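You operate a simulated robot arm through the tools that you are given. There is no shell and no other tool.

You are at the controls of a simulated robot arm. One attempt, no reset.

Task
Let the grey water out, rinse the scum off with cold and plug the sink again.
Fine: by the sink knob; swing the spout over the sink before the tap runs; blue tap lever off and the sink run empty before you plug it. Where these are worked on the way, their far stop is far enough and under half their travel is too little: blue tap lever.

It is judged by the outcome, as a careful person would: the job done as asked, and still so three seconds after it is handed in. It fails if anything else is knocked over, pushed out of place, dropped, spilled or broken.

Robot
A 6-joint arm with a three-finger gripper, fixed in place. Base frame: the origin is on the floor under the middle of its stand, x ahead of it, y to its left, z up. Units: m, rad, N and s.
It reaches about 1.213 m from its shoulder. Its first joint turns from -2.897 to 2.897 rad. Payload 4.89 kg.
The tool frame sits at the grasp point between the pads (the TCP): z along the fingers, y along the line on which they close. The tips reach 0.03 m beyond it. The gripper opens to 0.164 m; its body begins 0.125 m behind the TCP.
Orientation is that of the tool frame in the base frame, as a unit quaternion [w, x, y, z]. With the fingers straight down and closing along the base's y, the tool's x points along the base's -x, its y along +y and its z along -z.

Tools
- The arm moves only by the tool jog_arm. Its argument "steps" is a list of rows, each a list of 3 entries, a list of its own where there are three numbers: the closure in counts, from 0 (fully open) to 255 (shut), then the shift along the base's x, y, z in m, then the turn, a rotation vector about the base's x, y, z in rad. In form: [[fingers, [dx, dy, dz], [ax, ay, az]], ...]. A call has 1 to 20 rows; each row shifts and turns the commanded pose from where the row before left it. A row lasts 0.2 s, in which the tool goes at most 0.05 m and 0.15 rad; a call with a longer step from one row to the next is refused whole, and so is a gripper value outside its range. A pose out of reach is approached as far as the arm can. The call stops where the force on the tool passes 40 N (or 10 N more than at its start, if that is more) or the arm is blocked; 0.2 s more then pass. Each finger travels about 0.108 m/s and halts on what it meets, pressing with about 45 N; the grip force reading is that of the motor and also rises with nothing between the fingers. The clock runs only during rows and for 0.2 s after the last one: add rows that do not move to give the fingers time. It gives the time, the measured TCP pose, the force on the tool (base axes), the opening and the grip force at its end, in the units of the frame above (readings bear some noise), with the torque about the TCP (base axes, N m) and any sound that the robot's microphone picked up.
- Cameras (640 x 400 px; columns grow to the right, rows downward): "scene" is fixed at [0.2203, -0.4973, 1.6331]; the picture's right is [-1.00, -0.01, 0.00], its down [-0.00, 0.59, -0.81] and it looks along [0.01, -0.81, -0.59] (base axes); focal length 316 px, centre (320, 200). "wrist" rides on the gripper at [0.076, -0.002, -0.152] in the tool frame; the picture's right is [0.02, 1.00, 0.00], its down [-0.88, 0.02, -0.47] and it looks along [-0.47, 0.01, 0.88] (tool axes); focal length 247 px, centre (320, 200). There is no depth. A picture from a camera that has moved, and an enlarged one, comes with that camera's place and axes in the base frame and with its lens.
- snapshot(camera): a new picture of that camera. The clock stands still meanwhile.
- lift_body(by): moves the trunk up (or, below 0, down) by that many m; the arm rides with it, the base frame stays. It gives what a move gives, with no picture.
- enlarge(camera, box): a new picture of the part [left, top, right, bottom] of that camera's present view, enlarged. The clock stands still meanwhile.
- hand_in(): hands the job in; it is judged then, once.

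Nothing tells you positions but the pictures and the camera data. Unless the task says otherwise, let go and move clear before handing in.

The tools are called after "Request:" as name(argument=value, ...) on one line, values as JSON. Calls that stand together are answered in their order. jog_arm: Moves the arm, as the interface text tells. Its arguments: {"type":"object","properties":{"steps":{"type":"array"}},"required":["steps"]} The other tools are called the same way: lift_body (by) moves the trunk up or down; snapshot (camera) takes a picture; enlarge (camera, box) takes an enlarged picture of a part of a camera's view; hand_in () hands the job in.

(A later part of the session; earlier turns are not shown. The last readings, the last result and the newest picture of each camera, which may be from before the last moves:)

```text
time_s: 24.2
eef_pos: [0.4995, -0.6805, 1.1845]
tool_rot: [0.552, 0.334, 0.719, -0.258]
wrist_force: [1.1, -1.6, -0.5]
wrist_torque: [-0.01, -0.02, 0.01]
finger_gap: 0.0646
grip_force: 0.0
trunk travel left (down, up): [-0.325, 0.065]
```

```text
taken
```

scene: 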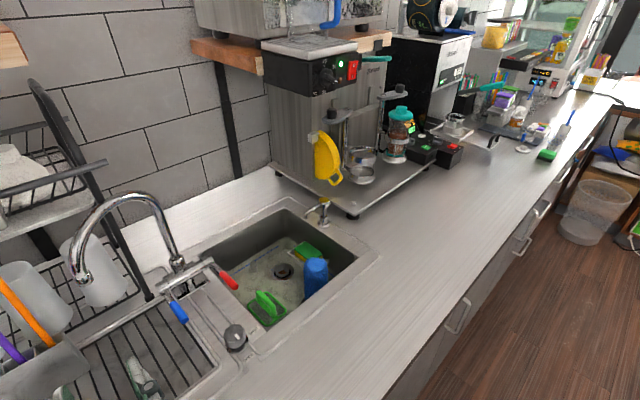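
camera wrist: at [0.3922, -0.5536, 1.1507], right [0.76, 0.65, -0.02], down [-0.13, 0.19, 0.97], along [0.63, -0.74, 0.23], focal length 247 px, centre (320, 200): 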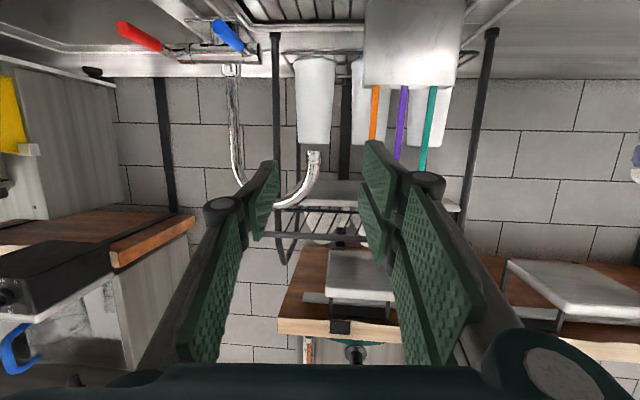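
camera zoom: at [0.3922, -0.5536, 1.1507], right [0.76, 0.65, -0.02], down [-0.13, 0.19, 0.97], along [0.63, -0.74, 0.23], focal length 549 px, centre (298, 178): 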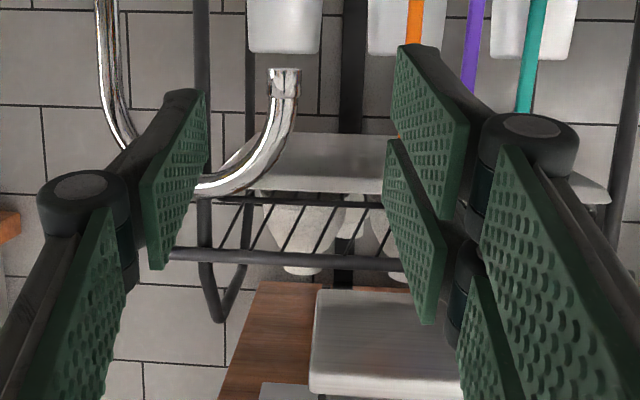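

The outlet is about 1 cm left of the gripper centreline. I'll shift sideways and advance most of the way, then check.

Request:
jog_arm(steps=[[155, [0.0205, -0.0405, 0], [0, 0, 0]], [155, [0.0283, -0.0337, 0], [0, 0, 0]], [155, [0.0283, -0.0337, 0], [0, 0, 0]], [155, [0.0283, -0.0337, 0], [0, 0, 0]], [155, [0, 0, 0], [0, 0, 0]]])

Request:
snapshot(camera="wrist")

Request:
snapshot(camera="scene")

```text
time_s: 25.4
eef_pos: [0.6053, -0.8221, 1.1861]
tool_rot: [0.55, 0.335, 0.72, -0.258]
wrist_force: [0.6, -0.4, -0.1]
wrist_torque: [-0.04, -0.06, 0.03]
finger_gap: 0.0645
grip_force: 0.0
trunk travel left (down, up): [-0.325, 0.065]
```

```text
taken
camera wrist: at [0.4978, -0.6954, 1.1516], right [0.76, 0.65, -0.02], down [-0.13, 0.19, 0.97], along [0.63, -0.74, 0.23], focal length 247 px, centre (320, 200)
```

wrist: 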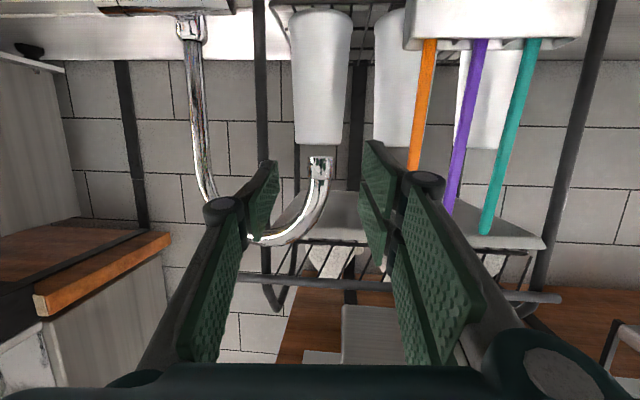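

```text
taken
```

scene: 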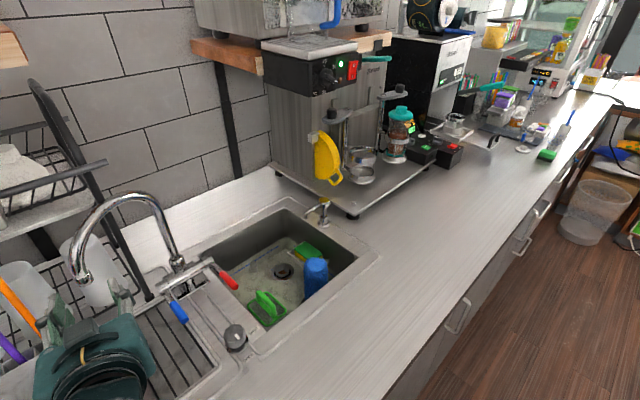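

The outlet is now centred and about 9 cm ahead. I'll advance to straddle it.

Request:
jog_arm(steps=[[155, [0.0193, -0.023, 0], [0, 0, 0]], [155, [0.0193, -0.023, 0], [0, 0, 0]], [155, [0.018, -0.0214, 0], [0, 0, 0]], [155, [0, 0, 0], [0, 0, 0]]])

Request:
snapshot(camera="wrist")

Request:
enlarge(camera="scene", box=[0, 170, 210, 350])

```text
time_s: 26.4
eef_pos: [0.6608, -0.8882, 1.1852]
tool_rot: [0.551, 0.335, 0.72, -0.258]
wrist_force: [1.2, -0.4, 0.4]
wrist_torque: [-0.04, -0.03, 0.04]
finger_gap: 0.064
grip_force: 0.0
trunk travel left (down, up): [-0.325, 0.065]
```

```text
taken
camera wrist: at [0.5537, -0.7623, 1.1516], right [0.76, 0.65, -0.02], down [-0.13, 0.19, 0.97], along [0.63, -0.74, 0.23], focal length 247 px, centre (320, 200)
```

wrist: 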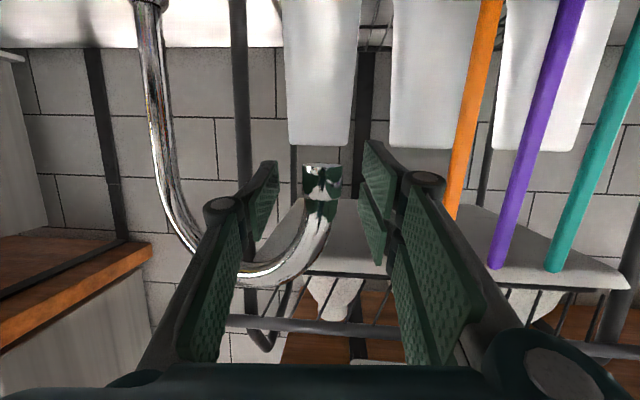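

```text
2.22 times, centred on (105, 260) of scene
camera zoom: at [0.2203, -0.4973, 1.6331], right [-1.0, -0.01, 0.0], down [0.0, 0.59, -0.81], along [0.01, -0.81, -0.59], focal length 702 px, centre (798, 67)
```

zoom: 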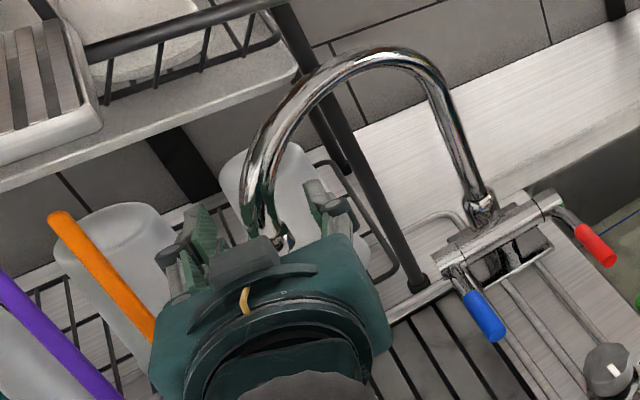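

The outlet tube is now between the fingers. I'll close gently on it and check the load.

Request:
jog_arm(steps=[[175, [0, 0, 0], [0, 0, 0]], [190, [0, 0, 0], [0, 0, 0]], [205, [0, 0, 0], [0, 0, 0]], [222, [0, 0, 0], [0, 0, 0]], [222, [0, 0, 0], [0, 0, 0]]])

Request:
snapshot(camera="wrist")

```text
time_s: 27.6
eef_pos: [0.6598, -0.8887, 1.1862]
tool_rot: [0.552, 0.335, 0.719, -0.259]
wrist_force: [-4.3, -4.4, -0.1]
wrist_torque: [0.69, -0.94, -0.15]
finger_gap: 0.0248
grip_force: 45.6
trunk travel left (down, up): [-0.325, 0.065]
```

```text
taken
camera wrist: at [0.5529, -0.7623, 1.1518], right [0.76, 0.65, -0.02], down [-0.13, 0.19, 0.97], along [0.63, -0.74, 0.23], focal length 247 px, centre (320, 200)
```

wrist: 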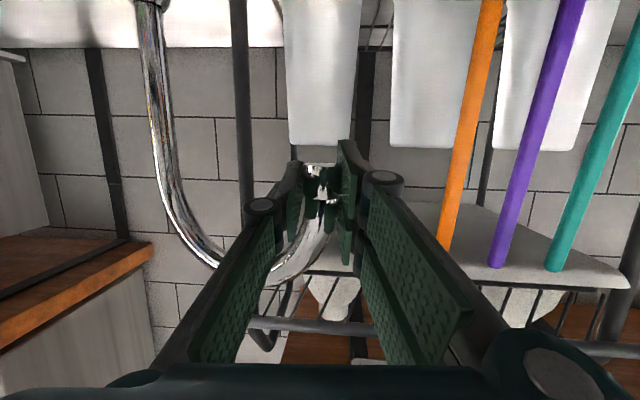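

The tube is held with a gap of 0.025 and almost no load. Now I'll swing it in small arc steps about the spout's base, turning the gripper with it.

Request:
jog_arm(steps=[[222, [-0.0102, 0.0026, 0], [0, 0, 0.052]], [222, [-0.0102, 0.0021, 0], [0, 0, 0.052]], [222, [-0.0104, 0.0014, 0], [0, 0, 0.052]]])

Request:
snapshot(camera="wrist")

```text
time_s: 28.4
eef_pos: [0.6301, -0.882, 1.1848]
tool_rot: [0.57, 0.276, 0.744, -0.214]
wrist_force: [0.0, 2.9, 2.7]
wrist_torque: [0.45, -1.19, -0.33]
finger_gap: 0.0245
grip_force: 45.2
trunk travel left (down, up): [-0.325, 0.065]
```

```text
taken
camera wrist: at [0.5047, -0.7737, 1.1513], right [0.65, 0.76, -0.02], down [-0.16, 0.17, 0.97], along [0.74, -0.63, 0.23], focal length 247 px, centre (320, 200)
```

wrist: 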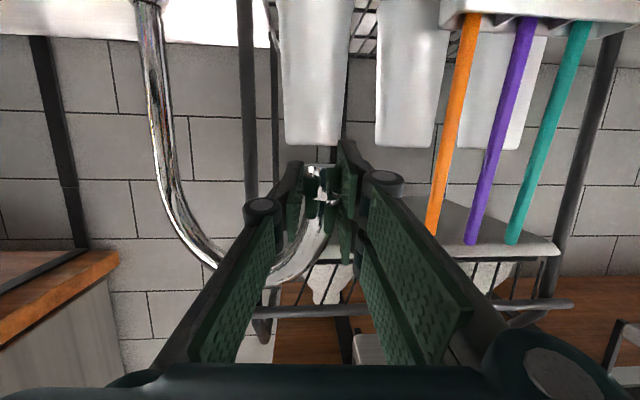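

The spout is following with very low force. I'll continue the arc.

Request:
jog_arm(steps=[[222, [-0.018, 0.0007, 0], [0, 0, 0.0873]], [222, [-0.0173, -0.0002, 0], [0, 0, 0.0873]], [222, [-0.0173, -0.0016, 0], [0, 0, 0.0873]], [222, [-0.0171, -0.0032, 0], [0, 0, 0.0873]]])

Request:
snapshot(camera="wrist")

Request:
snapshot(camera="scene")

```text
time_s: 29.1
eef_pos: [0.5924, -0.8795, 1.1846]
tool_rot: [0.589, 0.199, 0.768, -0.153]
wrist_force: [-1.4, 10.3, 2.6]
wrist_torque: [0.79, -0.88, -0.57]
finger_gap: 0.0245
grip_force: 44.8
trunk travel left (down, up): [-0.325, 0.065]
stopped in row 3: the force on the tool passed its limit at 42 N (the readings are from after the stop); the commanded pose is now the measured one
```

```text
taken
camera wrist: at [0.4461, -0.7996, 1.1513], right [0.48, 0.87, -0.02], down [-0.19, 0.13, 0.97], along [0.85, -0.47, 0.23], focal length 247 px, centre (320, 200)
```

wrist: 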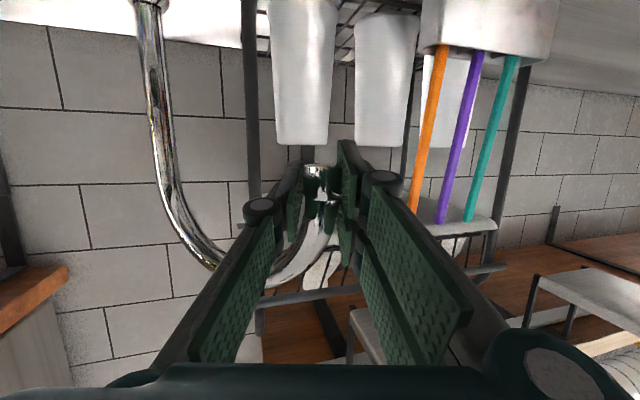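

```text
taken
```

scene: 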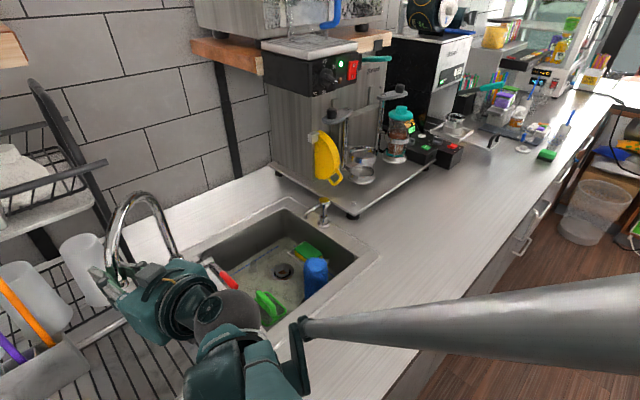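

A brief load peak stopped the motion, but the force is small again and the spout is at about 92°. I'll continue in smaller steps with a slightly larger radius.

Request:
jog_arm(steps=[[222, [-0.0111, -0.0003, 0], [0, 0, 0.045]], [222, [-0.011, -0.001, 0], [0, 0, 0.045]], [222, [-0.0108, -0.0018, 0], [0, 0, 0.045]], [222, [0, 0, 0], [0, 0, 0]]])

```text
time_s: 30.1
eef_pos: [0.558, -0.8846, 1.1847]
tool_rot: [0.597, 0.148, 0.78, -0.115]
wrist_force: [-0.1, 1.4, 2.0]
wrist_torque: [0.9, -0.51, -0.09]
finger_gap: 0.0244
grip_force: 44.6
trunk travel left (down, up): [-0.325, 0.065]
```

Request:
jog_arm(steps=[[222, [-0.0133, -0.0034, 0], [0, 0, 0.06]], [222, [-0.0131, -0.0044, 0], [0, 0, 0.06]], [222, [-0.0128, -0.0054, 0], [0, 0, 0.06]], [222, [-0.0123, -0.0062, 0], [0, 0, 0.06]], [222, [0, 0, 0], [0, 0, 0]]])

Request:
snapshot(camera="scene")

Request:
snapshot(camera="wrist")

```text
time_s: 31.3
eef_pos: [0.5059, -0.9041, 1.1841]
tool_rot: [0.607, 0.053, 0.792, -0.042]
wrist_force: [-2.3, 0.3, 6.7]
wrist_torque: [1.01, -0.56, -0.25]
finger_gap: 0.0242
grip_force: 44.7
trunk travel left (down, up): [-0.325, 0.065]
```

```text
taken
```

scene: 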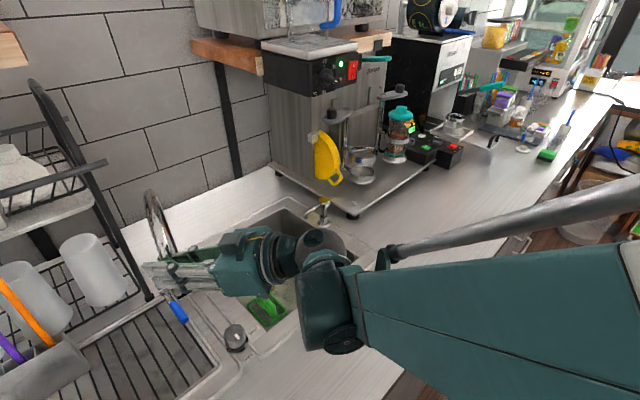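

```text
taken
camera wrist: at [0.3414, -0.8828, 1.1505], right [0.13, 0.99, -0.02], down [-0.22, 0.05, 0.97], along [0.97, -0.12, 0.23], focal length 247 px, centre (320, 200)
```

wrist: 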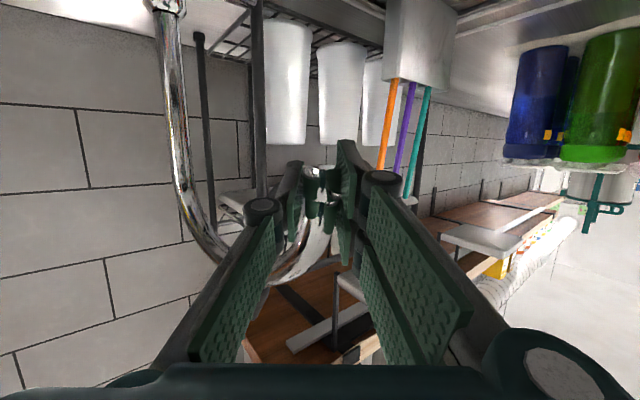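

The spout is at about 119° and moving freely. I'll continue the arc toward the sink, now keeping the gripper heading fixed so the tube turns in the pads.

Request:
jog_arm(steps=[[222, [-0.012, -0.0068, 0], [0, 0, 0]], [222, [-0.0114, -0.008, 0], [0, 0, 0]], [222, [-0.0108, -0.0087, 0], [0, 0, -0.02]], [222, [-0.0102, -0.0094, 0], [0, 0, -0.02]], [222, [0, 0, 0], [0, 0, 0]]])

Request:
snapshot(camera="wrist")

```text
time_s: 32.5
eef_pos: [0.4607, -0.9354, 1.1849]
tool_rot: [0.605, 0.07, 0.791, -0.054]
wrist_force: [-4.0, 4.1, -14.1]
wrist_torque: [0.98, 0.36, 0.11]
finger_gap: 0.0229
grip_force: 45.1
trunk travel left (down, up): [-0.325, 0.065]
```

```text
taken
camera wrist: at [0.2984, -0.9088, 1.1502], right [0.17, 0.99, -0.02], down [-0.22, 0.06, 0.97], along [0.96, -0.16, 0.23], focal length 247 px, centre (320, 200)
```

wrist: 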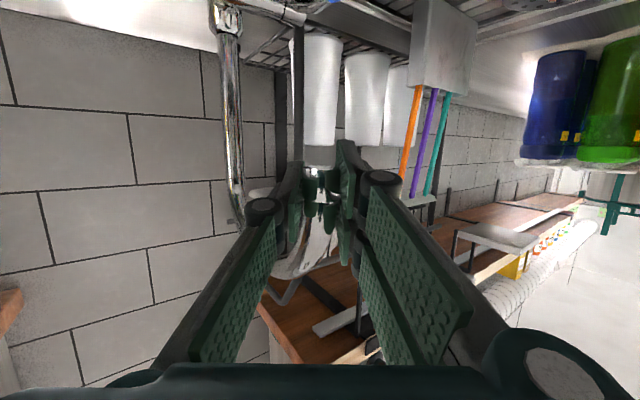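

Request:
jog_arm(steps=[[222, [-0.0095, -0.0104, 0], [0, 0, -0.02]], [222, [-0.0087, -0.0108, 0], [0, 0, -0.02]], [222, [-0.008, -0.0113, 0], [0, 0, -0.02]], [222, [-0.0072, -0.0119, 0], [0, 0, -0.02]], [222, [0, 0, 0], [0, 0, 0]]])

Request:
snapshot(camera="wrist")

Request:
snapshot(camera="scene")

```text
time_s: 33.7
eef_pos: [0.4287, -0.9804, 1.1847]
tool_rot: [0.602, 0.102, 0.788, -0.079]
wrist_force: [1.2, -1.3, 0.8]
wrist_torque: [0.53, -0.04, -0.05]
finger_gap: 0.0222
grip_force: 38.6
trunk travel left (down, up): [-0.325, 0.065]
```

```text
taken
camera wrist: at [0.2676, -0.9408, 1.1508], right [0.25, 0.97, -0.02], down [-0.21, 0.08, 0.97], along [0.94, -0.24, 0.23], focal length 247 px, centre (320, 200)
```

wrist: 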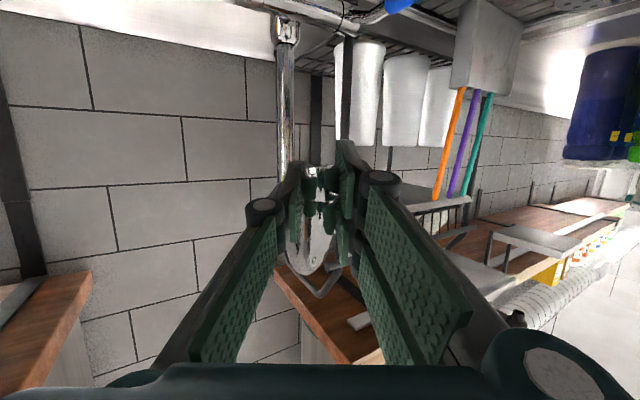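

```text
taken
```

scene: 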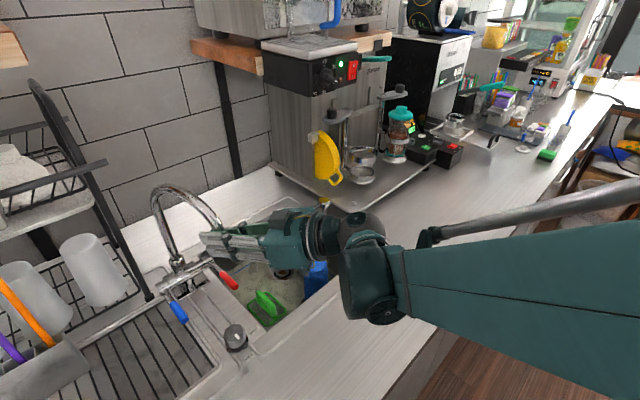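

Request:
enlarge(camera="wrist", box=[230, 120, 410, 300])

Request:
enlarge(camera="scene", box=[130, 170, 350, 350])

```text
2.22 times, centred on (320, 210) of wrist
camera zoom: at [0.2676, -0.9408, 1.1508], right [0.25, 0.97, -0.02], down [-0.21, 0.08, 0.97], along [0.94, -0.24, 0.23], focal length 549 px, centre (320, 178)
```

zoom: 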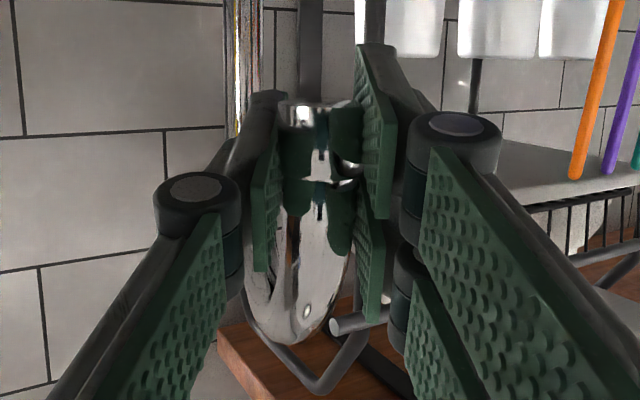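

```text
2.22 times, centred on (240, 260) of scene
camera zoom: at [0.2203, -0.4973, 1.6331], right [-1.0, -0.01, 0.0], down [0.0, 0.59, -0.81], along [0.01, -0.81, -0.59], focal length 702 px, centre (498, 67)
```

zoom: 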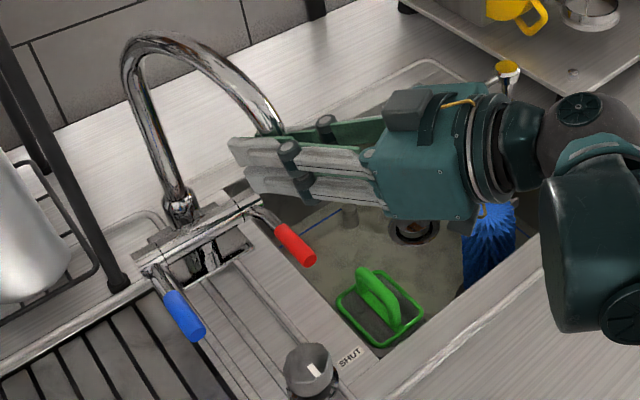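

The tube is still held and the outlet is just short of the sink edge. I'll continue the arc with a slightly tighter grip command.

Request:
jog_arm(steps=[[235, [-0.0063, -0.0124, 0], [0, 0, -0.03]], [235, [-0.0055, -0.0128, 0], [0, 0, -0.03]], [235, [-0.0045, -0.0131, 0], [0, 0, -0.03]], [235, [-0.0036, -0.0134, 0], [0, 0, -0.03]], [235, [0, 0, 0], [0, 0, 0]]])

Request:
snapshot(camera="wrist")

```text
time_s: 34.9
eef_pos: [0.4093, -1.0325, 1.1845]
tool_rot: [0.597, 0.148, 0.78, -0.115]
wrist_force: [3.9, 1.7, 0.3]
wrist_torque: [-1.69, -0.19, 0.51]
finger_gap: 0.0222
grip_force: 45.2
trunk travel left (down, up): [-0.325, 0.065]
```

```text
taken
camera wrist: at [0.2543, -0.9726, 1.151], right [0.36, 0.93, -0.02], down [-0.2, 0.1, 0.97], along [0.91, -0.35, 0.23], focal length 247 px, centre (320, 200)
```

wrist: 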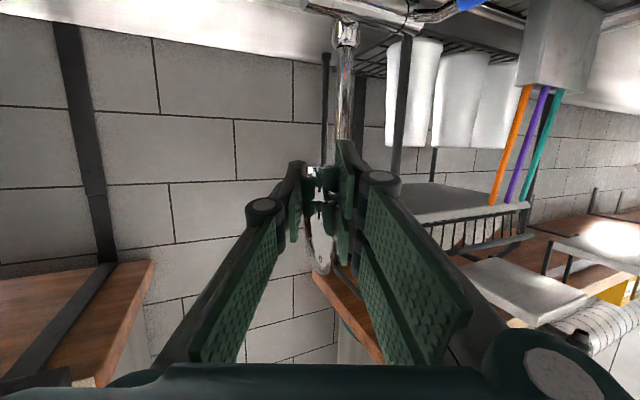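

Request:
jog_arm(steps=[[235, [-0.0027, -0.0136, 0], [0, 0, -0.03]], [235, [-0.0017, -0.0138, 0], [0, 0, -0.03]], [235, [-0.0008, -0.0139, 0], [0, 0, -0.03]], [235, [0.0003, -0.0139, 0], [0, 0, -0.03]], [235, [0, 0, 0], [0, 0, 0]]])

Request:
snapshot(camera="wrist")

Request:
snapshot(camera="scene")

```text
time_s: 36.1
eef_pos: [0.4044, -1.0879, 1.1837]
tool_rot: [0.589, 0.195, 0.77, -0.151]
wrist_force: [3.7, 3.8, -4.8]
wrist_torque: [-1.71, 0.21, 0.46]
finger_gap: 0.0256
grip_force: 44.9
trunk travel left (down, up): [-0.325, 0.065]
```

```text
taken
camera wrist: at [0.2579, -1.0097, 1.1506], right [0.47, 0.88, -0.02], down [-0.19, 0.13, 0.97], along [0.86, -0.45, 0.23], focal length 247 px, centre (320, 200)
```

wrist: 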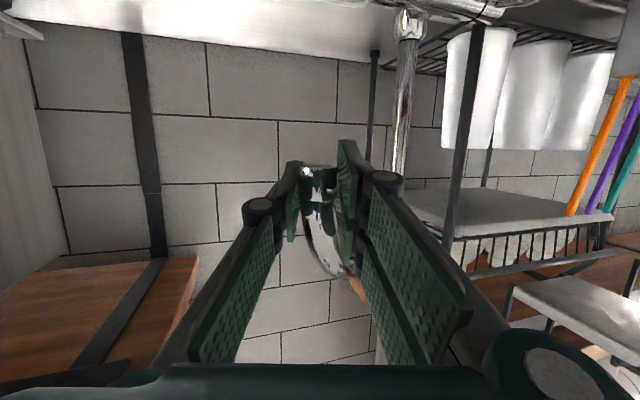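

```text
taken
```

scene: 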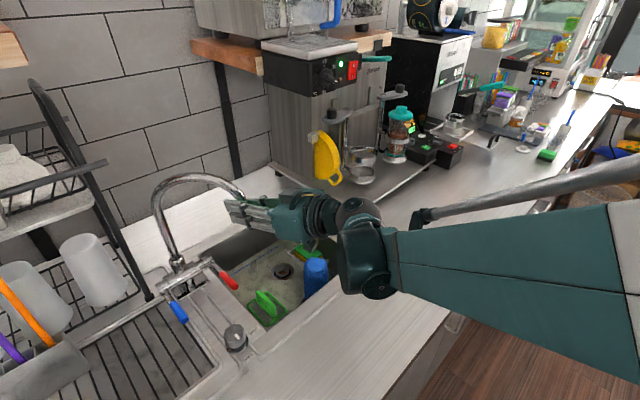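

The outlet is now over the sink at about 183°. A few more steps will bring it well inside.

Request:
jog_arm(steps=[[235, [0.0011, -0.0138, 0], [0, 0, -0.03]], [235, [0.0022, -0.0137, 0], [0, 0, -0.03]], [235, [0.0031, -0.0136, 0], [0, 0, -0.03]], [235, [0.004, -0.0134, 0], [0, 0, -0.03]], [235, [0, 0, 0], [0, 0, 0]]])

Request:
snapshot(camera="wrist")

Request:
enlarge(camera="scene", box=[130, 160, 370, 350])

```text
time_s: 37.1
eef_pos: [0.4127, -1.1321, 1.1841]
tool_rot: [0.58, 0.232, 0.76, -0.18]
wrist_force: [-4.7, 16.8, 1.3]
wrist_torque: [-1.71, 0.41, 0.48]
finger_gap: 0.0279
grip_force: 45.1
trunk travel left (down, up): [-0.325, 0.065]
stopped in row 4: the force on the tool passed its limit at 54 N (the readings are from after the stop); the commanded pose is now the measured one
```

```text
taken
camera wrist: at [0.2749, -1.0401, 1.1508], right [0.56, 0.83, -0.02], down [-0.17, 0.15, 0.97], along [0.81, -0.54, 0.23], focal length 247 px, centre (320, 200)
```

wrist: 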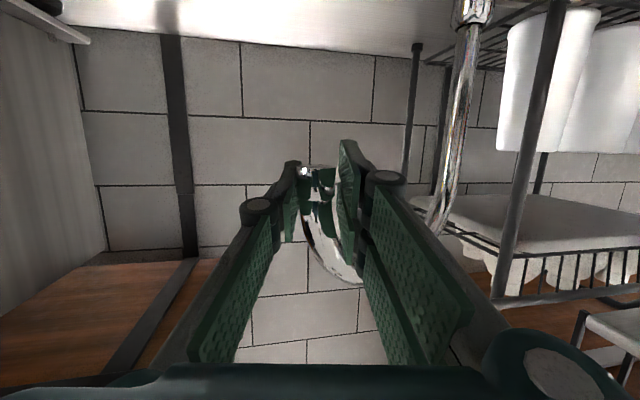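

```text
2.11 times, centred on (250, 255) of scene
camera zoom: at [0.2203, -0.4973, 1.6331], right [-1.0, -0.01, 0.0], down [0.0, 0.59, -0.81], along [0.01, -0.81, -0.59], focal length 666 px, centre (467, 84)
```

zoom: 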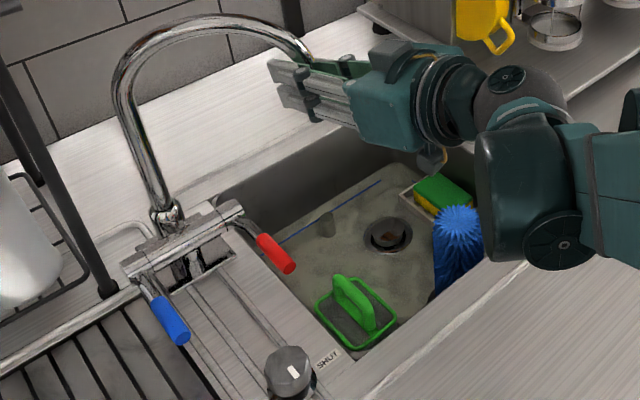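

The outlet is at about 196°, well inside the sink outline. I'll release the tube and back straight out.

Request:
jog_arm(steps=[[200, [0, 0, 0], [0, 0, 0]], [160, [0, 0, 0], [0, 0, 0]], [130, [0, 0, 0], [0, 0, 0]], [130, [0, 0, 0], [0, 0, 0]], [130, [-0.0166, 0.0112, 0], [0, 0, 0]], [130, [-0.0249, 0.0168, 0], [0, 0, 0]], [130, [-0.0249, 0.0168, 0], [0, 0, 0]], [130, [-0.0249, 0.0168, 0], [0, 0, 0]], [130, [-0.0249, 0.0168, 0.01], [0, 0, 0]], [130, [0, 0.02, 0.03], [0, 0, 0]], [130, [0, 0, 0], [0, 0, 0]]])

Request:
snapshot(camera="wrist")

Request:
snapshot(camera="scene")

```text
time_s: 39.5
eef_pos: [0.2959, -1.0343, 1.2243]
tool_rot: [0.58, 0.233, 0.759, -0.18]
wrist_force: [0.4, 1.5, 0.5]
wrist_torque: [0.06, 0.13, -0.12]
finger_gap: 0.0804
grip_force: 0.1
trunk travel left (down, up): [-0.325, 0.065]
```

```text
taken
camera wrist: at [0.1588, -0.9419, 1.1903], right [0.56, 0.83, -0.02], down [-0.17, 0.15, 0.97], along [0.81, -0.54, 0.23], focal length 247 px, centre (320, 200)
```

wrist: 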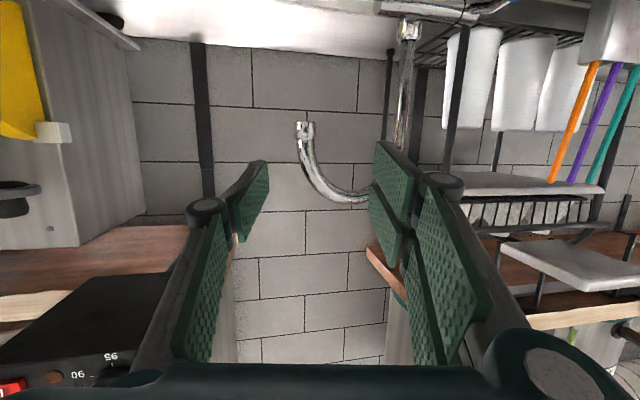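

```text
taken
```

scene: 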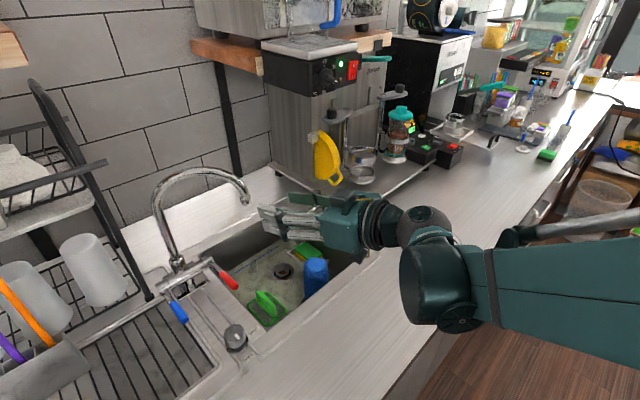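

The spout now hangs over the sink. Next is the blue lever: its grip is near (0.546, -0.928, 1.00) and points to the front, and it seems to pivot about the bar at z ≈ 0.99. I'll retreat from the sink and set the gripper up in front of the lever, tilted about 40°.

Request:
jog_arm(steps=[[130, [0, 0.038, 0.01], [0, 0, 0]], [130, [0, 0.038, 0.01], [0, 0, 0]], [130, [0, 0.038, 0.01], [0, 0, 0]], [130, [0, 0.038, 0.01], [0, 0, 0]], [130, [0.01, 0.038, 0.01], [0, 0, -0.095]], [130, [0.03, 0.01, 0], [0, 0, -0.095]], [130, [0.03, 0, -0.01], [0.0863, 0.0863, 0]], [130, [0.03, 0, -0.01], [0.0863, 0.0863, 0]], [130, [0.03, 0, -0.015], [0.0863, 0.0863, 0]], [130, [0.03, 0, -0.015], [0.0863, 0.0863, 0]], [130, [0, 0, -0.015], [0.0863, 0.0863, 0]], [130, [0, 0, 0], [0, 0, 0]]])

Request:
snapshot(camera="wrist")

Request:
snapshot(camera="scene")

```text
time_s: 42.1
eef_pos: [0.4577, -0.8369, 1.2096]
tool_rot: [0.315, 0.36, 0.868, -0.132]
wrist_force: [1.3, 0.0, -0.7]
wrist_torque: [0.01, 0.01, -0.02]
finger_gap: 0.0804
grip_force: 0.0
trunk travel left (down, up): [-0.325, 0.065]
```

```text
taken
camera wrist: at [0.3478, -0.7264, 1.2765], right [0.7, 0.72, -0.02], down [0.28, -0.25, 0.93], along [0.66, -0.65, -0.37], focal length 247 px, centre (320, 200)
```

wrist: 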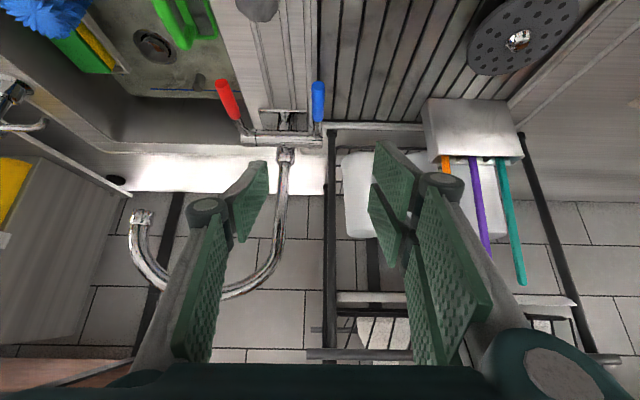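

```text
taken
```

scene: 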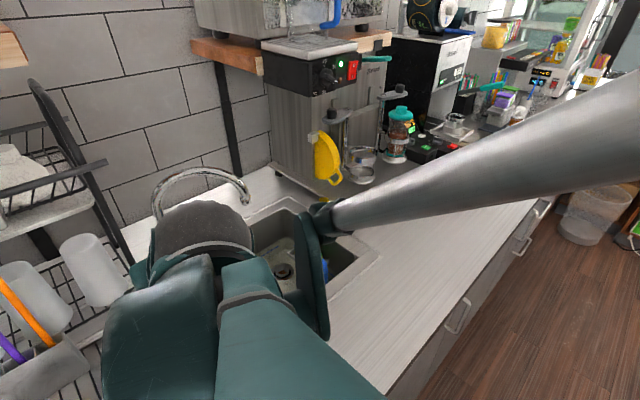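

Request:
enlarge(camera="wrist", box=[200, 60, 400, 180])

Request:
enlarge(camera="wrist", box=[280, 70, 360, 160])

```text
3.20 times, centred on (300, 120) of wrist
camera zoom: at [0.3478, -0.7264, 1.2765], right [0.7, 0.72, -0.02], down [0.28, -0.25, 0.93], along [0.66, -0.65, -0.37], focal length 790 px, centre (384, 456)
```

zoom: 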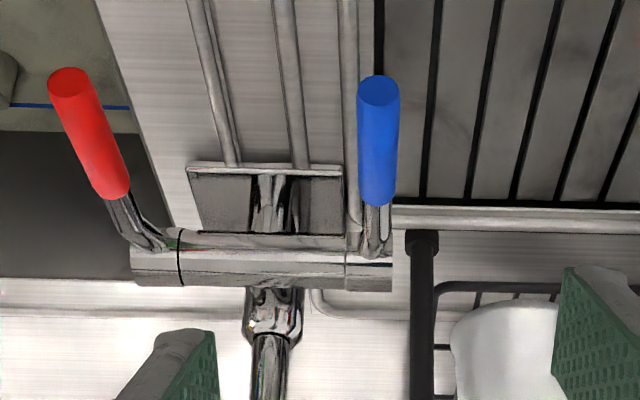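

```text
4.44 times, centred on (320, 115) of wrist
camera zoom: at [0.3478, -0.7264, 1.2765], right [0.7, 0.72, -0.02], down [0.28, -0.25, 0.93], along [0.66, -0.65, -0.37], focal length 1098 px, centre (320, 578)
```

zoom: 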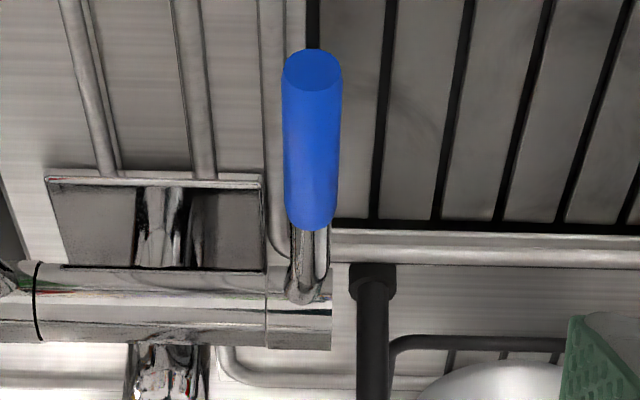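

The lever's sleeve turns about the bar axis, so on should mean lifting the lever. The grip runs from b ≈ 1.01 to 1.09 toward the wall, at z ≈ 1.00. I'll move to a pre-grasp just above it and check.

Request:
jog_arm(steps=[[138, [0.0118, -0.0128, -0.0286], [0.085, 0.085, 0]], [138, [0.0118, -0.0128, -0.0286], [0, 0, 0]], [138, [0.0118, -0.0128, -0.0286], [0, 0, 0]], [138, [0.0118, -0.0129, -0.0286], [0, 0, 0]], [138, [0, 0, 0], [0, 0, 0]]])

Request:
snapshot(camera="wrist")

Request:
snapshot(camera="scene")

```text
time_s: 43.3
eef_pos: [0.5046, -0.8864, 1.0932]
tool_rot: [0.261, 0.367, 0.886, -0.11]
wrist_force: [0.8, 0.1, -0.2]
wrist_torque: [0.07, 0.0, 0.02]
finger_gap: 0.0751
grip_force: 0.1
trunk travel left (down, up): [-0.325, 0.065]
```

```text
taken
camera wrist: at [0.4014, -0.7842, 1.1794], right [0.69, 0.72, -0.02], down [0.36, -0.33, 0.88], along [0.62, -0.61, -0.48], focal length 247 px, centre (320, 200)
```

wrist: 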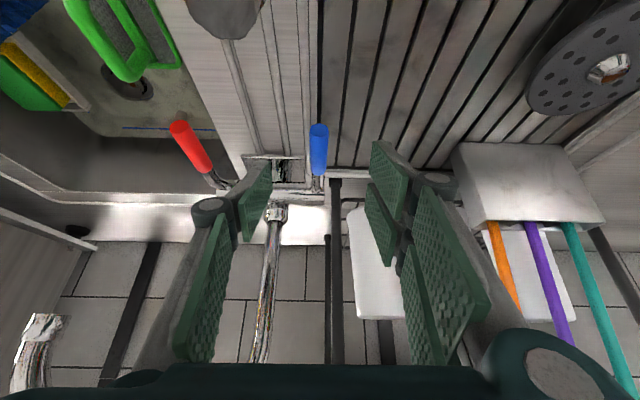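

```text
taken
```

scene: 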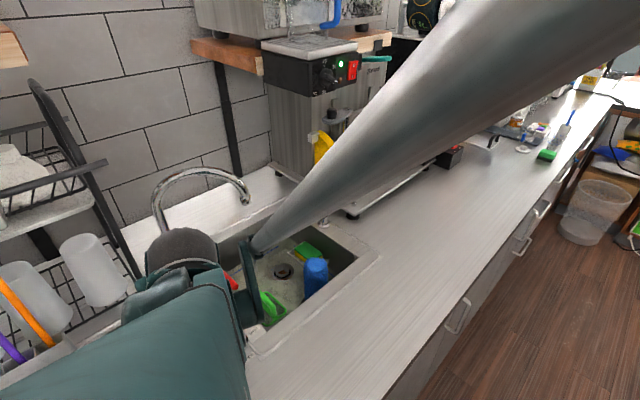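

The lever is centred between the fingers. I'll advance to straddle it.

Request:
jog_arm(steps=[[138, [0.0097, -0.01, -0.0205], [0, 0, 0]], [138, [0.0097, -0.01, -0.0205], [0, 0, 0]], [138, [0.0097, -0.01, -0.0205], [0, 0, 0]], [138, [0.0097, -0.0103, -0.0203], [0, 0, 0]], [138, [0, 0, 0], [0, 0, 0]]])

Request:
snapshot(camera="wrist")

Request:
enlarge(camera="wrist", box=[220, 100, 420, 260])

```text
time_s: 44.5
eef_pos: [0.5428, -0.9279, 1.0109]
tool_rot: [0.261, 0.367, 0.886, -0.11]
wrist_force: [0.1, -0.6, -0.5]
wrist_torque: [0.03, -0.01, 0.0]
finger_gap: 0.0753
grip_force: 0.1
trunk travel left (down, up): [-0.325, 0.065]
```

```text
taken
camera wrist: at [0.4401, -0.8247, 1.0973], right [0.69, 0.72, -0.02], down [0.36, -0.33, 0.88], along [0.62, -0.61, -0.48], focal length 247 px, centre (320, 200)
```

wrist: 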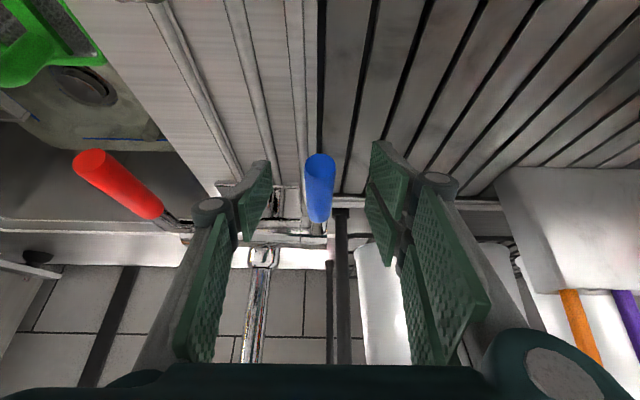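

```text
2.50 times, centred on (320, 180) of wrist
camera zoom: at [0.4401, -0.8247, 1.0973], right [0.69, 0.72, -0.02], down [0.36, -0.33, 0.88], along [0.62, -0.61, -0.48], focal length 617 px, centre (320, 250)
```

zoom: 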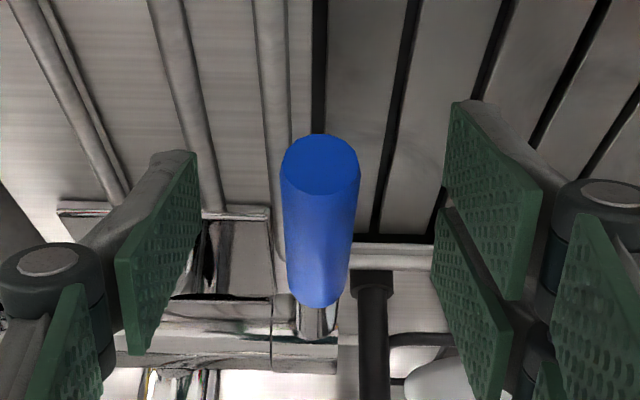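

The lever lies between the pads, so I'll close on it.

Request:
jog_arm(steps=[[165, [0, 0, 0], [0, 0, 0]], [190, [0, 0, 0], [0, 0, 0]], [215, [0, 0, 0], [0, 0, 0]], [240, [0, 0, 0], [0, 0, 0]], [240, [0, 0, 0], [0, 0, 0]]])

Request:
enlarge(camera="wrist", box=[220, 100, 420, 260])

```text
time_s: 45.7
eef_pos: [0.5437, -0.9296, 1.0119]
tool_rot: [0.26, 0.367, 0.886, -0.11]
wrist_force: [-2.8, -4.0, 1.0]
wrist_torque: [-0.07, -0.08, -0.01]
finger_gap: 0.0186
grip_force: 44.5
trunk travel left (down, up): [-0.325, 0.065]
```

```text
2.50 times, centred on (320, 180) of wrist
camera zoom: at [0.4395, -0.8245, 1.0979], right [0.69, 0.72, -0.02], down [0.36, -0.32, 0.88], along [0.62, -0.61, -0.48], focal length 617 px, centre (320, 250)
```

zoom: 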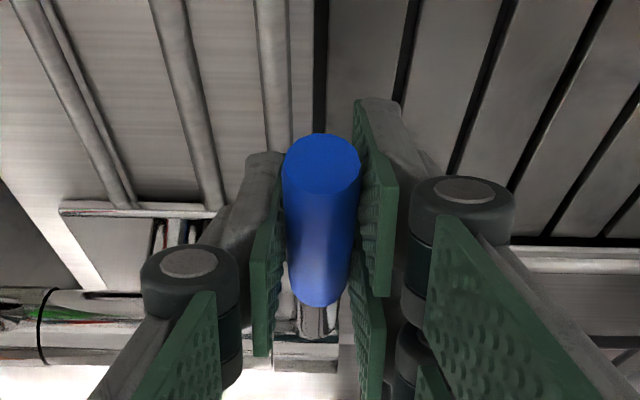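

The lever is gripped with almost no load. I'll test by lifting it about 6° and reading the force.

Request:
jog_arm(steps=[[240, [0.0004, -0.0004, 0.004], [0, 0, 0]], [240, [0.0005, -0.0005, 0.004], [0, 0, 0]], [240, [0.0006, -0.0006, 0.004], [0, 0, 0]]])

Request:
enlarge(camera="wrist", box=[220, 100, 420, 260])

```text
time_s: 46.5
eef_pos: [0.5447, -0.9295, 1.0233]
tool_rot: [0.262, 0.367, 0.886, -0.111]
wrist_force: [-3.2, -2.0, -15.1]
wrist_torque: [0.96, 0.97, -0.12]
finger_gap: 0.0188
grip_force: 44.7
trunk travel left (down, up): [-0.325, 0.065]
```

```text
2.50 times, centred on (320, 180) of wrist
camera zoom: at [0.4411, -0.8262, 1.1099], right [0.69, 0.72, -0.02], down [0.36, -0.33, 0.88], along [0.62, -0.61, -0.48], focal length 617 px, centre (320, 250)
```

zoom: 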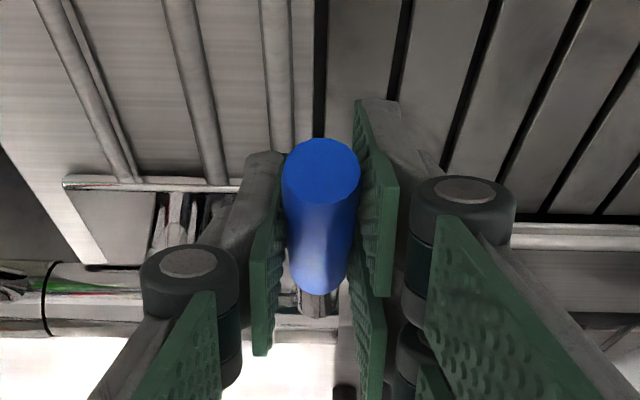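

The lever moves upward with about 15 N of resistance. I'll continue along its arc.

Request:
jog_arm(steps=[[240, [0.0025, -0.0025, 0.0112], [0, 0, 0]], [240, [0.0035, -0.0035, 0.0107], [0, 0, 0]], [240, [0.0044, -0.0044, 0.01], [0, 0, 0]]])

Request:
snapshot(camera="wrist")

Request:
snapshot(camera="scene")

```text
time_s: 47.3
eef_pos: [0.5554, -0.9405, 1.0554]
tool_rot: [0.261, 0.367, 0.886, -0.11]
wrist_force: [-5.0, 8.0, -13.2]
wrist_torque: [0.95, 0.97, -0.06]
finger_gap: 0.0191
grip_force: 44.7
trunk travel left (down, up): [-0.325, 0.065]
```

```text
taken
camera wrist: at [0.4512, -0.8362, 1.1417], right [0.69, 0.72, -0.02], down [0.36, -0.33, 0.88], along [0.62, -0.61, -0.48], focal length 247 px, centre (320, 200)
```

wrist: 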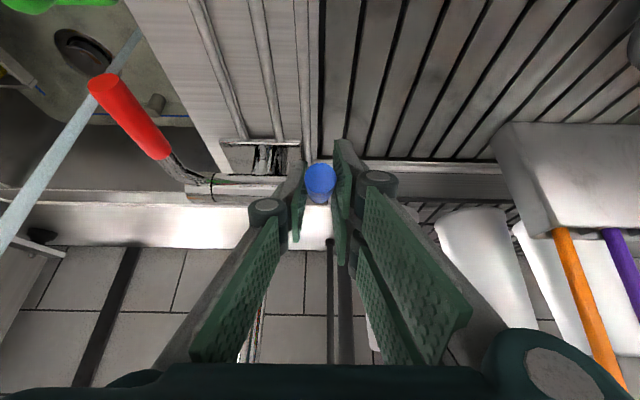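

```text
taken
```

scene: 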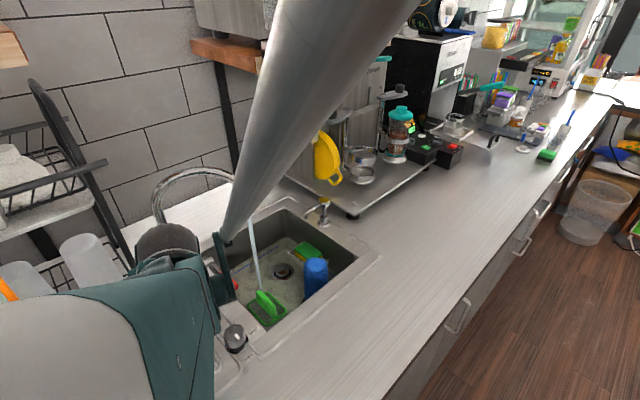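

Cold water is running into the sink. I'll keep lifting the lever to its far stop.

Request:
jog_arm(steps=[[240, [0.0052, -0.0052, 0.0092], [0, 0, 0]], [240, [0.006, -0.006, 0.0082], [0, 0, 0]], [240, [0.0066, -0.0066, 0.0071], [0, 0, 0]]])

Request:
snapshot(camera="wrist")

```text
time_s: 48.1
eef_pos: [0.5727, -0.957, 1.0806]
tool_rot: [0.261, 0.367, 0.886, -0.11]
wrist_force: [-8.6, 11.3, -5.2]
wrist_torque: [0.99, 0.96, 0.0]
finger_gap: 0.0192
grip_force: 45.0
trunk travel left (down, up): [-0.325, 0.065]
```

```text
taken
camera wrist: at [0.4689, -0.854, 1.1672], right [0.69, 0.72, -0.02], down [0.36, -0.32, 0.88], along [0.62, -0.61, -0.48], focal length 247 px, centre (320, 200)
```

wrist: 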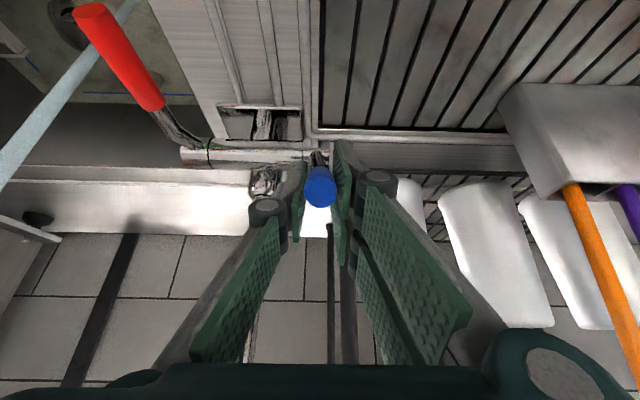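

Request:
jog_arm(steps=[[240, [0.0072, -0.0072, 0.0059], [0, 0, 0]], [240, [0.0076, -0.0076, 0.0046], [0, 0, 0]], [240, [0.008, -0.008, 0.0033], [0, 0, 0]]])

Request:
snapshot(camera="wrist")

Request:
snapshot(camera="scene")

```text
time_s: 48.9
eef_pos: [0.5958, -0.9804, 1.0949]
tool_rot: [0.261, 0.366, 0.886, -0.111]
wrist_force: [4.4, 3.6, 3.9]
wrist_torque: [0.13, -0.16, -0.09]
finger_gap: 0.012
grip_force: 3.6
trunk travel left (down, up): [-0.325, 0.065]
```

```text
taken
camera wrist: at [0.4922, -0.8771, 1.1811], right [0.69, 0.72, -0.02], down [0.36, -0.32, 0.88], along [0.62, -0.61, -0.48], focal length 247 px, centre (320, 200)
```

wrist: 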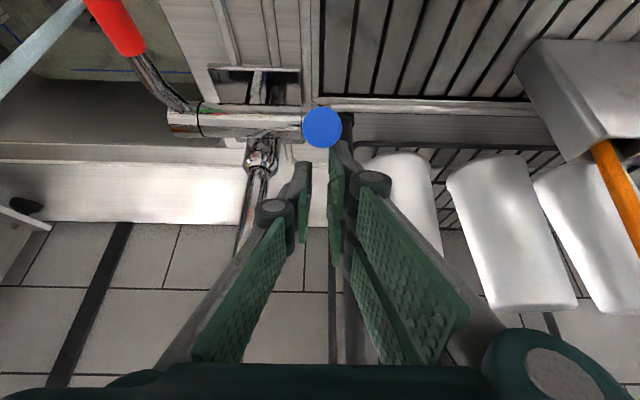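

```text
taken
```

scene: 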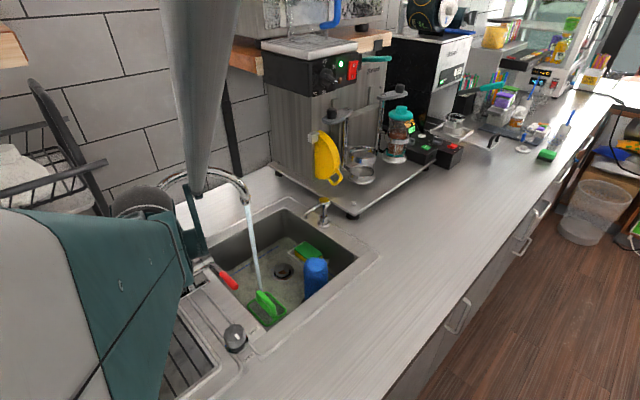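

Water is running strongly. The lever reached about 50° and the fingers slid off behind it, so I'll rise straight up to clear it and look at where the lever stands.

Request:
jog_arm(steps=[[240, [0, 0, 0.02], [0, 0, 0]], [240, [0, 0, 0.03], [0, 0, 0]], [240, [-0.005, 0.005, 0.04], [0, 0, 0]], [240, [-0.02, 0.02, 0.03], [0, 0, 0]], [240, [-0.03, 0.03, 0.0], [0, 0, 0]], [240, [-0.03, 0.03, 0.0], [0, 0, 0]], [240, [0, 0, 0], [0, 0, 0]]])

Request:
snapshot(camera="wrist")

Request:
snapshot(camera="scene")

```text
time_s: 50.5
eef_pos: [0.5111, -0.8941, 1.2131]
tool_rot: [0.261, 0.367, 0.886, -0.111]
wrist_force: [-0.2, 1.7, 0.8]
wrist_torque: [-0.08, -0.07, 0.01]
finger_gap: 0.0098
grip_force: 0.1
trunk travel left (down, up): [-0.325, 0.065]
```

```text
taken
camera wrist: at [0.4065, -0.7905, 1.3001], right [0.69, 0.72, -0.02], down [0.36, -0.32, 0.88], along [0.62, -0.61, -0.48], focal length 247 px, centre (320, 200)
```

wrist: 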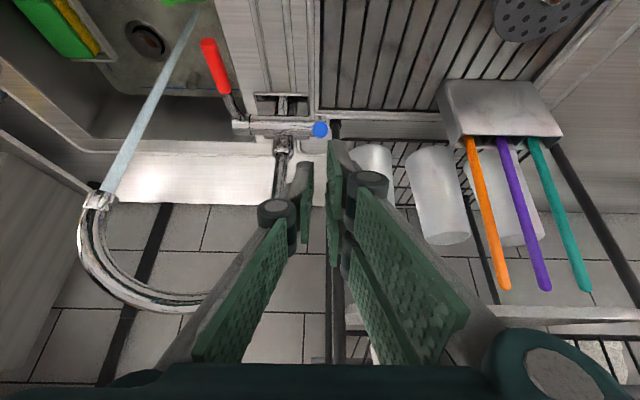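

```text
taken
```

scene: 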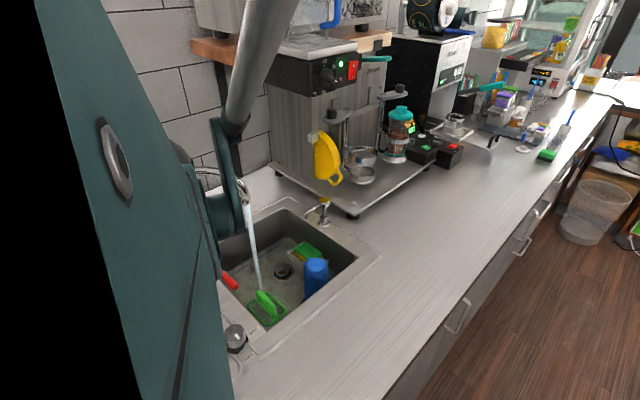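

Request:
enlarge(camera="wrist", box=[260, 80, 380, 170])

Request:
enlarge(camera="wrist", box=[60, 0, 260, 140])

```text
4.44 times, centred on (320, 125) of wrist
camera zoom: at [0.4065, -0.7905, 1.3001], right [0.69, 0.72, -0.02], down [0.36, -0.32, 0.88], along [0.62, -0.61, -0.48], focal length 1098 px, centre (320, 533)
```

zoom: 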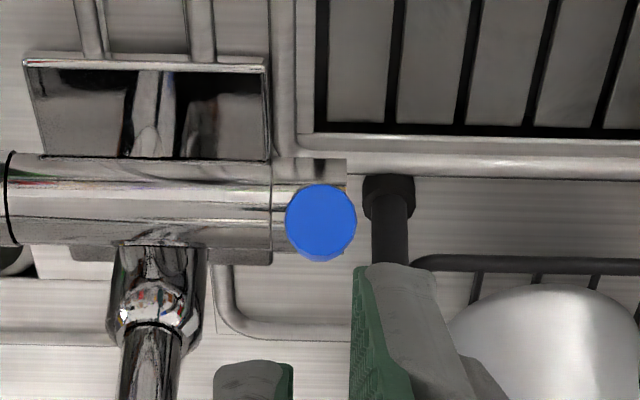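

```text
2.86 times, centred on (160, 70) of wrist
camera zoom: at [0.4065, -0.7905, 1.3001], right [0.69, 0.72, -0.02], down [0.36, -0.32, 0.88], along [0.62, -0.61, -0.48], focal length 706 px, centre (777, 571)
```

zoom: 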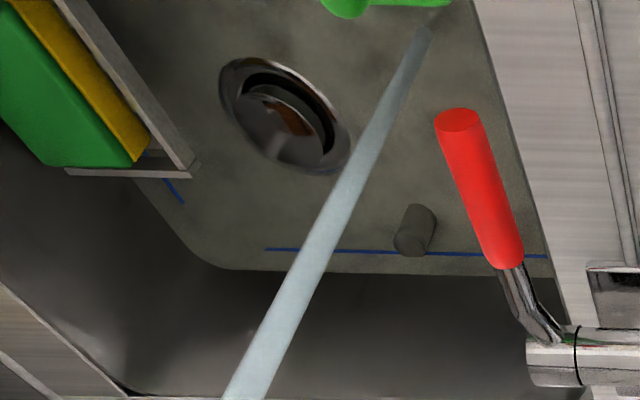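

The lever is seen end-on, at about 46° up. To be sure it is at its far stop, I'll push it from the front with closed fingers and watch the force.

Request:
jog_arm(steps=[[255, [-0.0162, 0.0076, -0.02], [0, 0, 0]], [255, [-0.0162, 0.0076, -0.033], [0, 0, 0]], [255, [0, 0, -0.04], [0, 0, 0]], [255, [0, 0, -0.03], [0, 0, 0]], [255, [0, 0, -0.03], [0, 0, 0]], [255, [0, 0, 0], [0, 0, 0]]])

Request:
snapshot(camera="wrist")

Request:
enlarge(camera="wrist", box=[240, 120, 400, 240])

```text
time_s: 51.9
eef_pos: [0.4786, -0.8806, 1.0598]
tool_rot: [0.262, 0.367, 0.886, -0.11]
wrist_force: [0.4, -0.1, 0.4]
wrist_torque: [0.06, 0.05, 0.03]
finger_gap: 0.0001
grip_force: 45.1
trunk travel left (down, up): [-0.325, 0.065]
```

```text
taken
camera wrist: at [0.3755, -0.777, 1.1475], right [0.69, 0.72, -0.02], down [0.36, -0.33, 0.88], along [0.62, -0.61, -0.48], focal length 247 px, centre (320, 200)
```

wrist: 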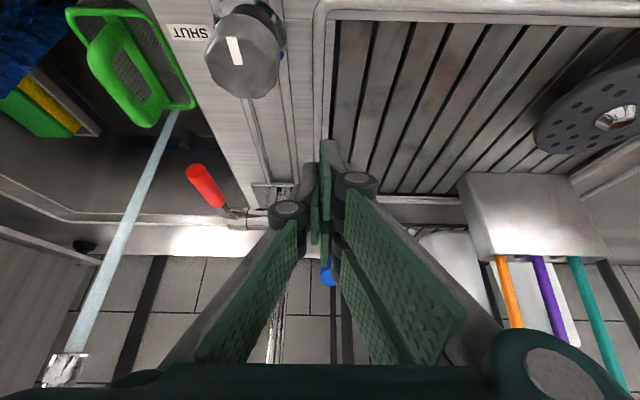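

```text
3.33 times, centred on (320, 180) of wrist
camera zoom: at [0.3755, -0.777, 1.1475], right [0.69, 0.72, -0.02], down [0.36, -0.33, 0.88], along [0.62, -0.61, -0.48], focal length 823 px, centre (320, 267)
```

zoom: 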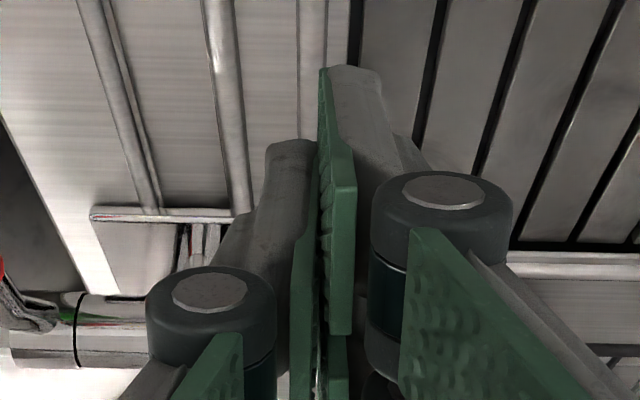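

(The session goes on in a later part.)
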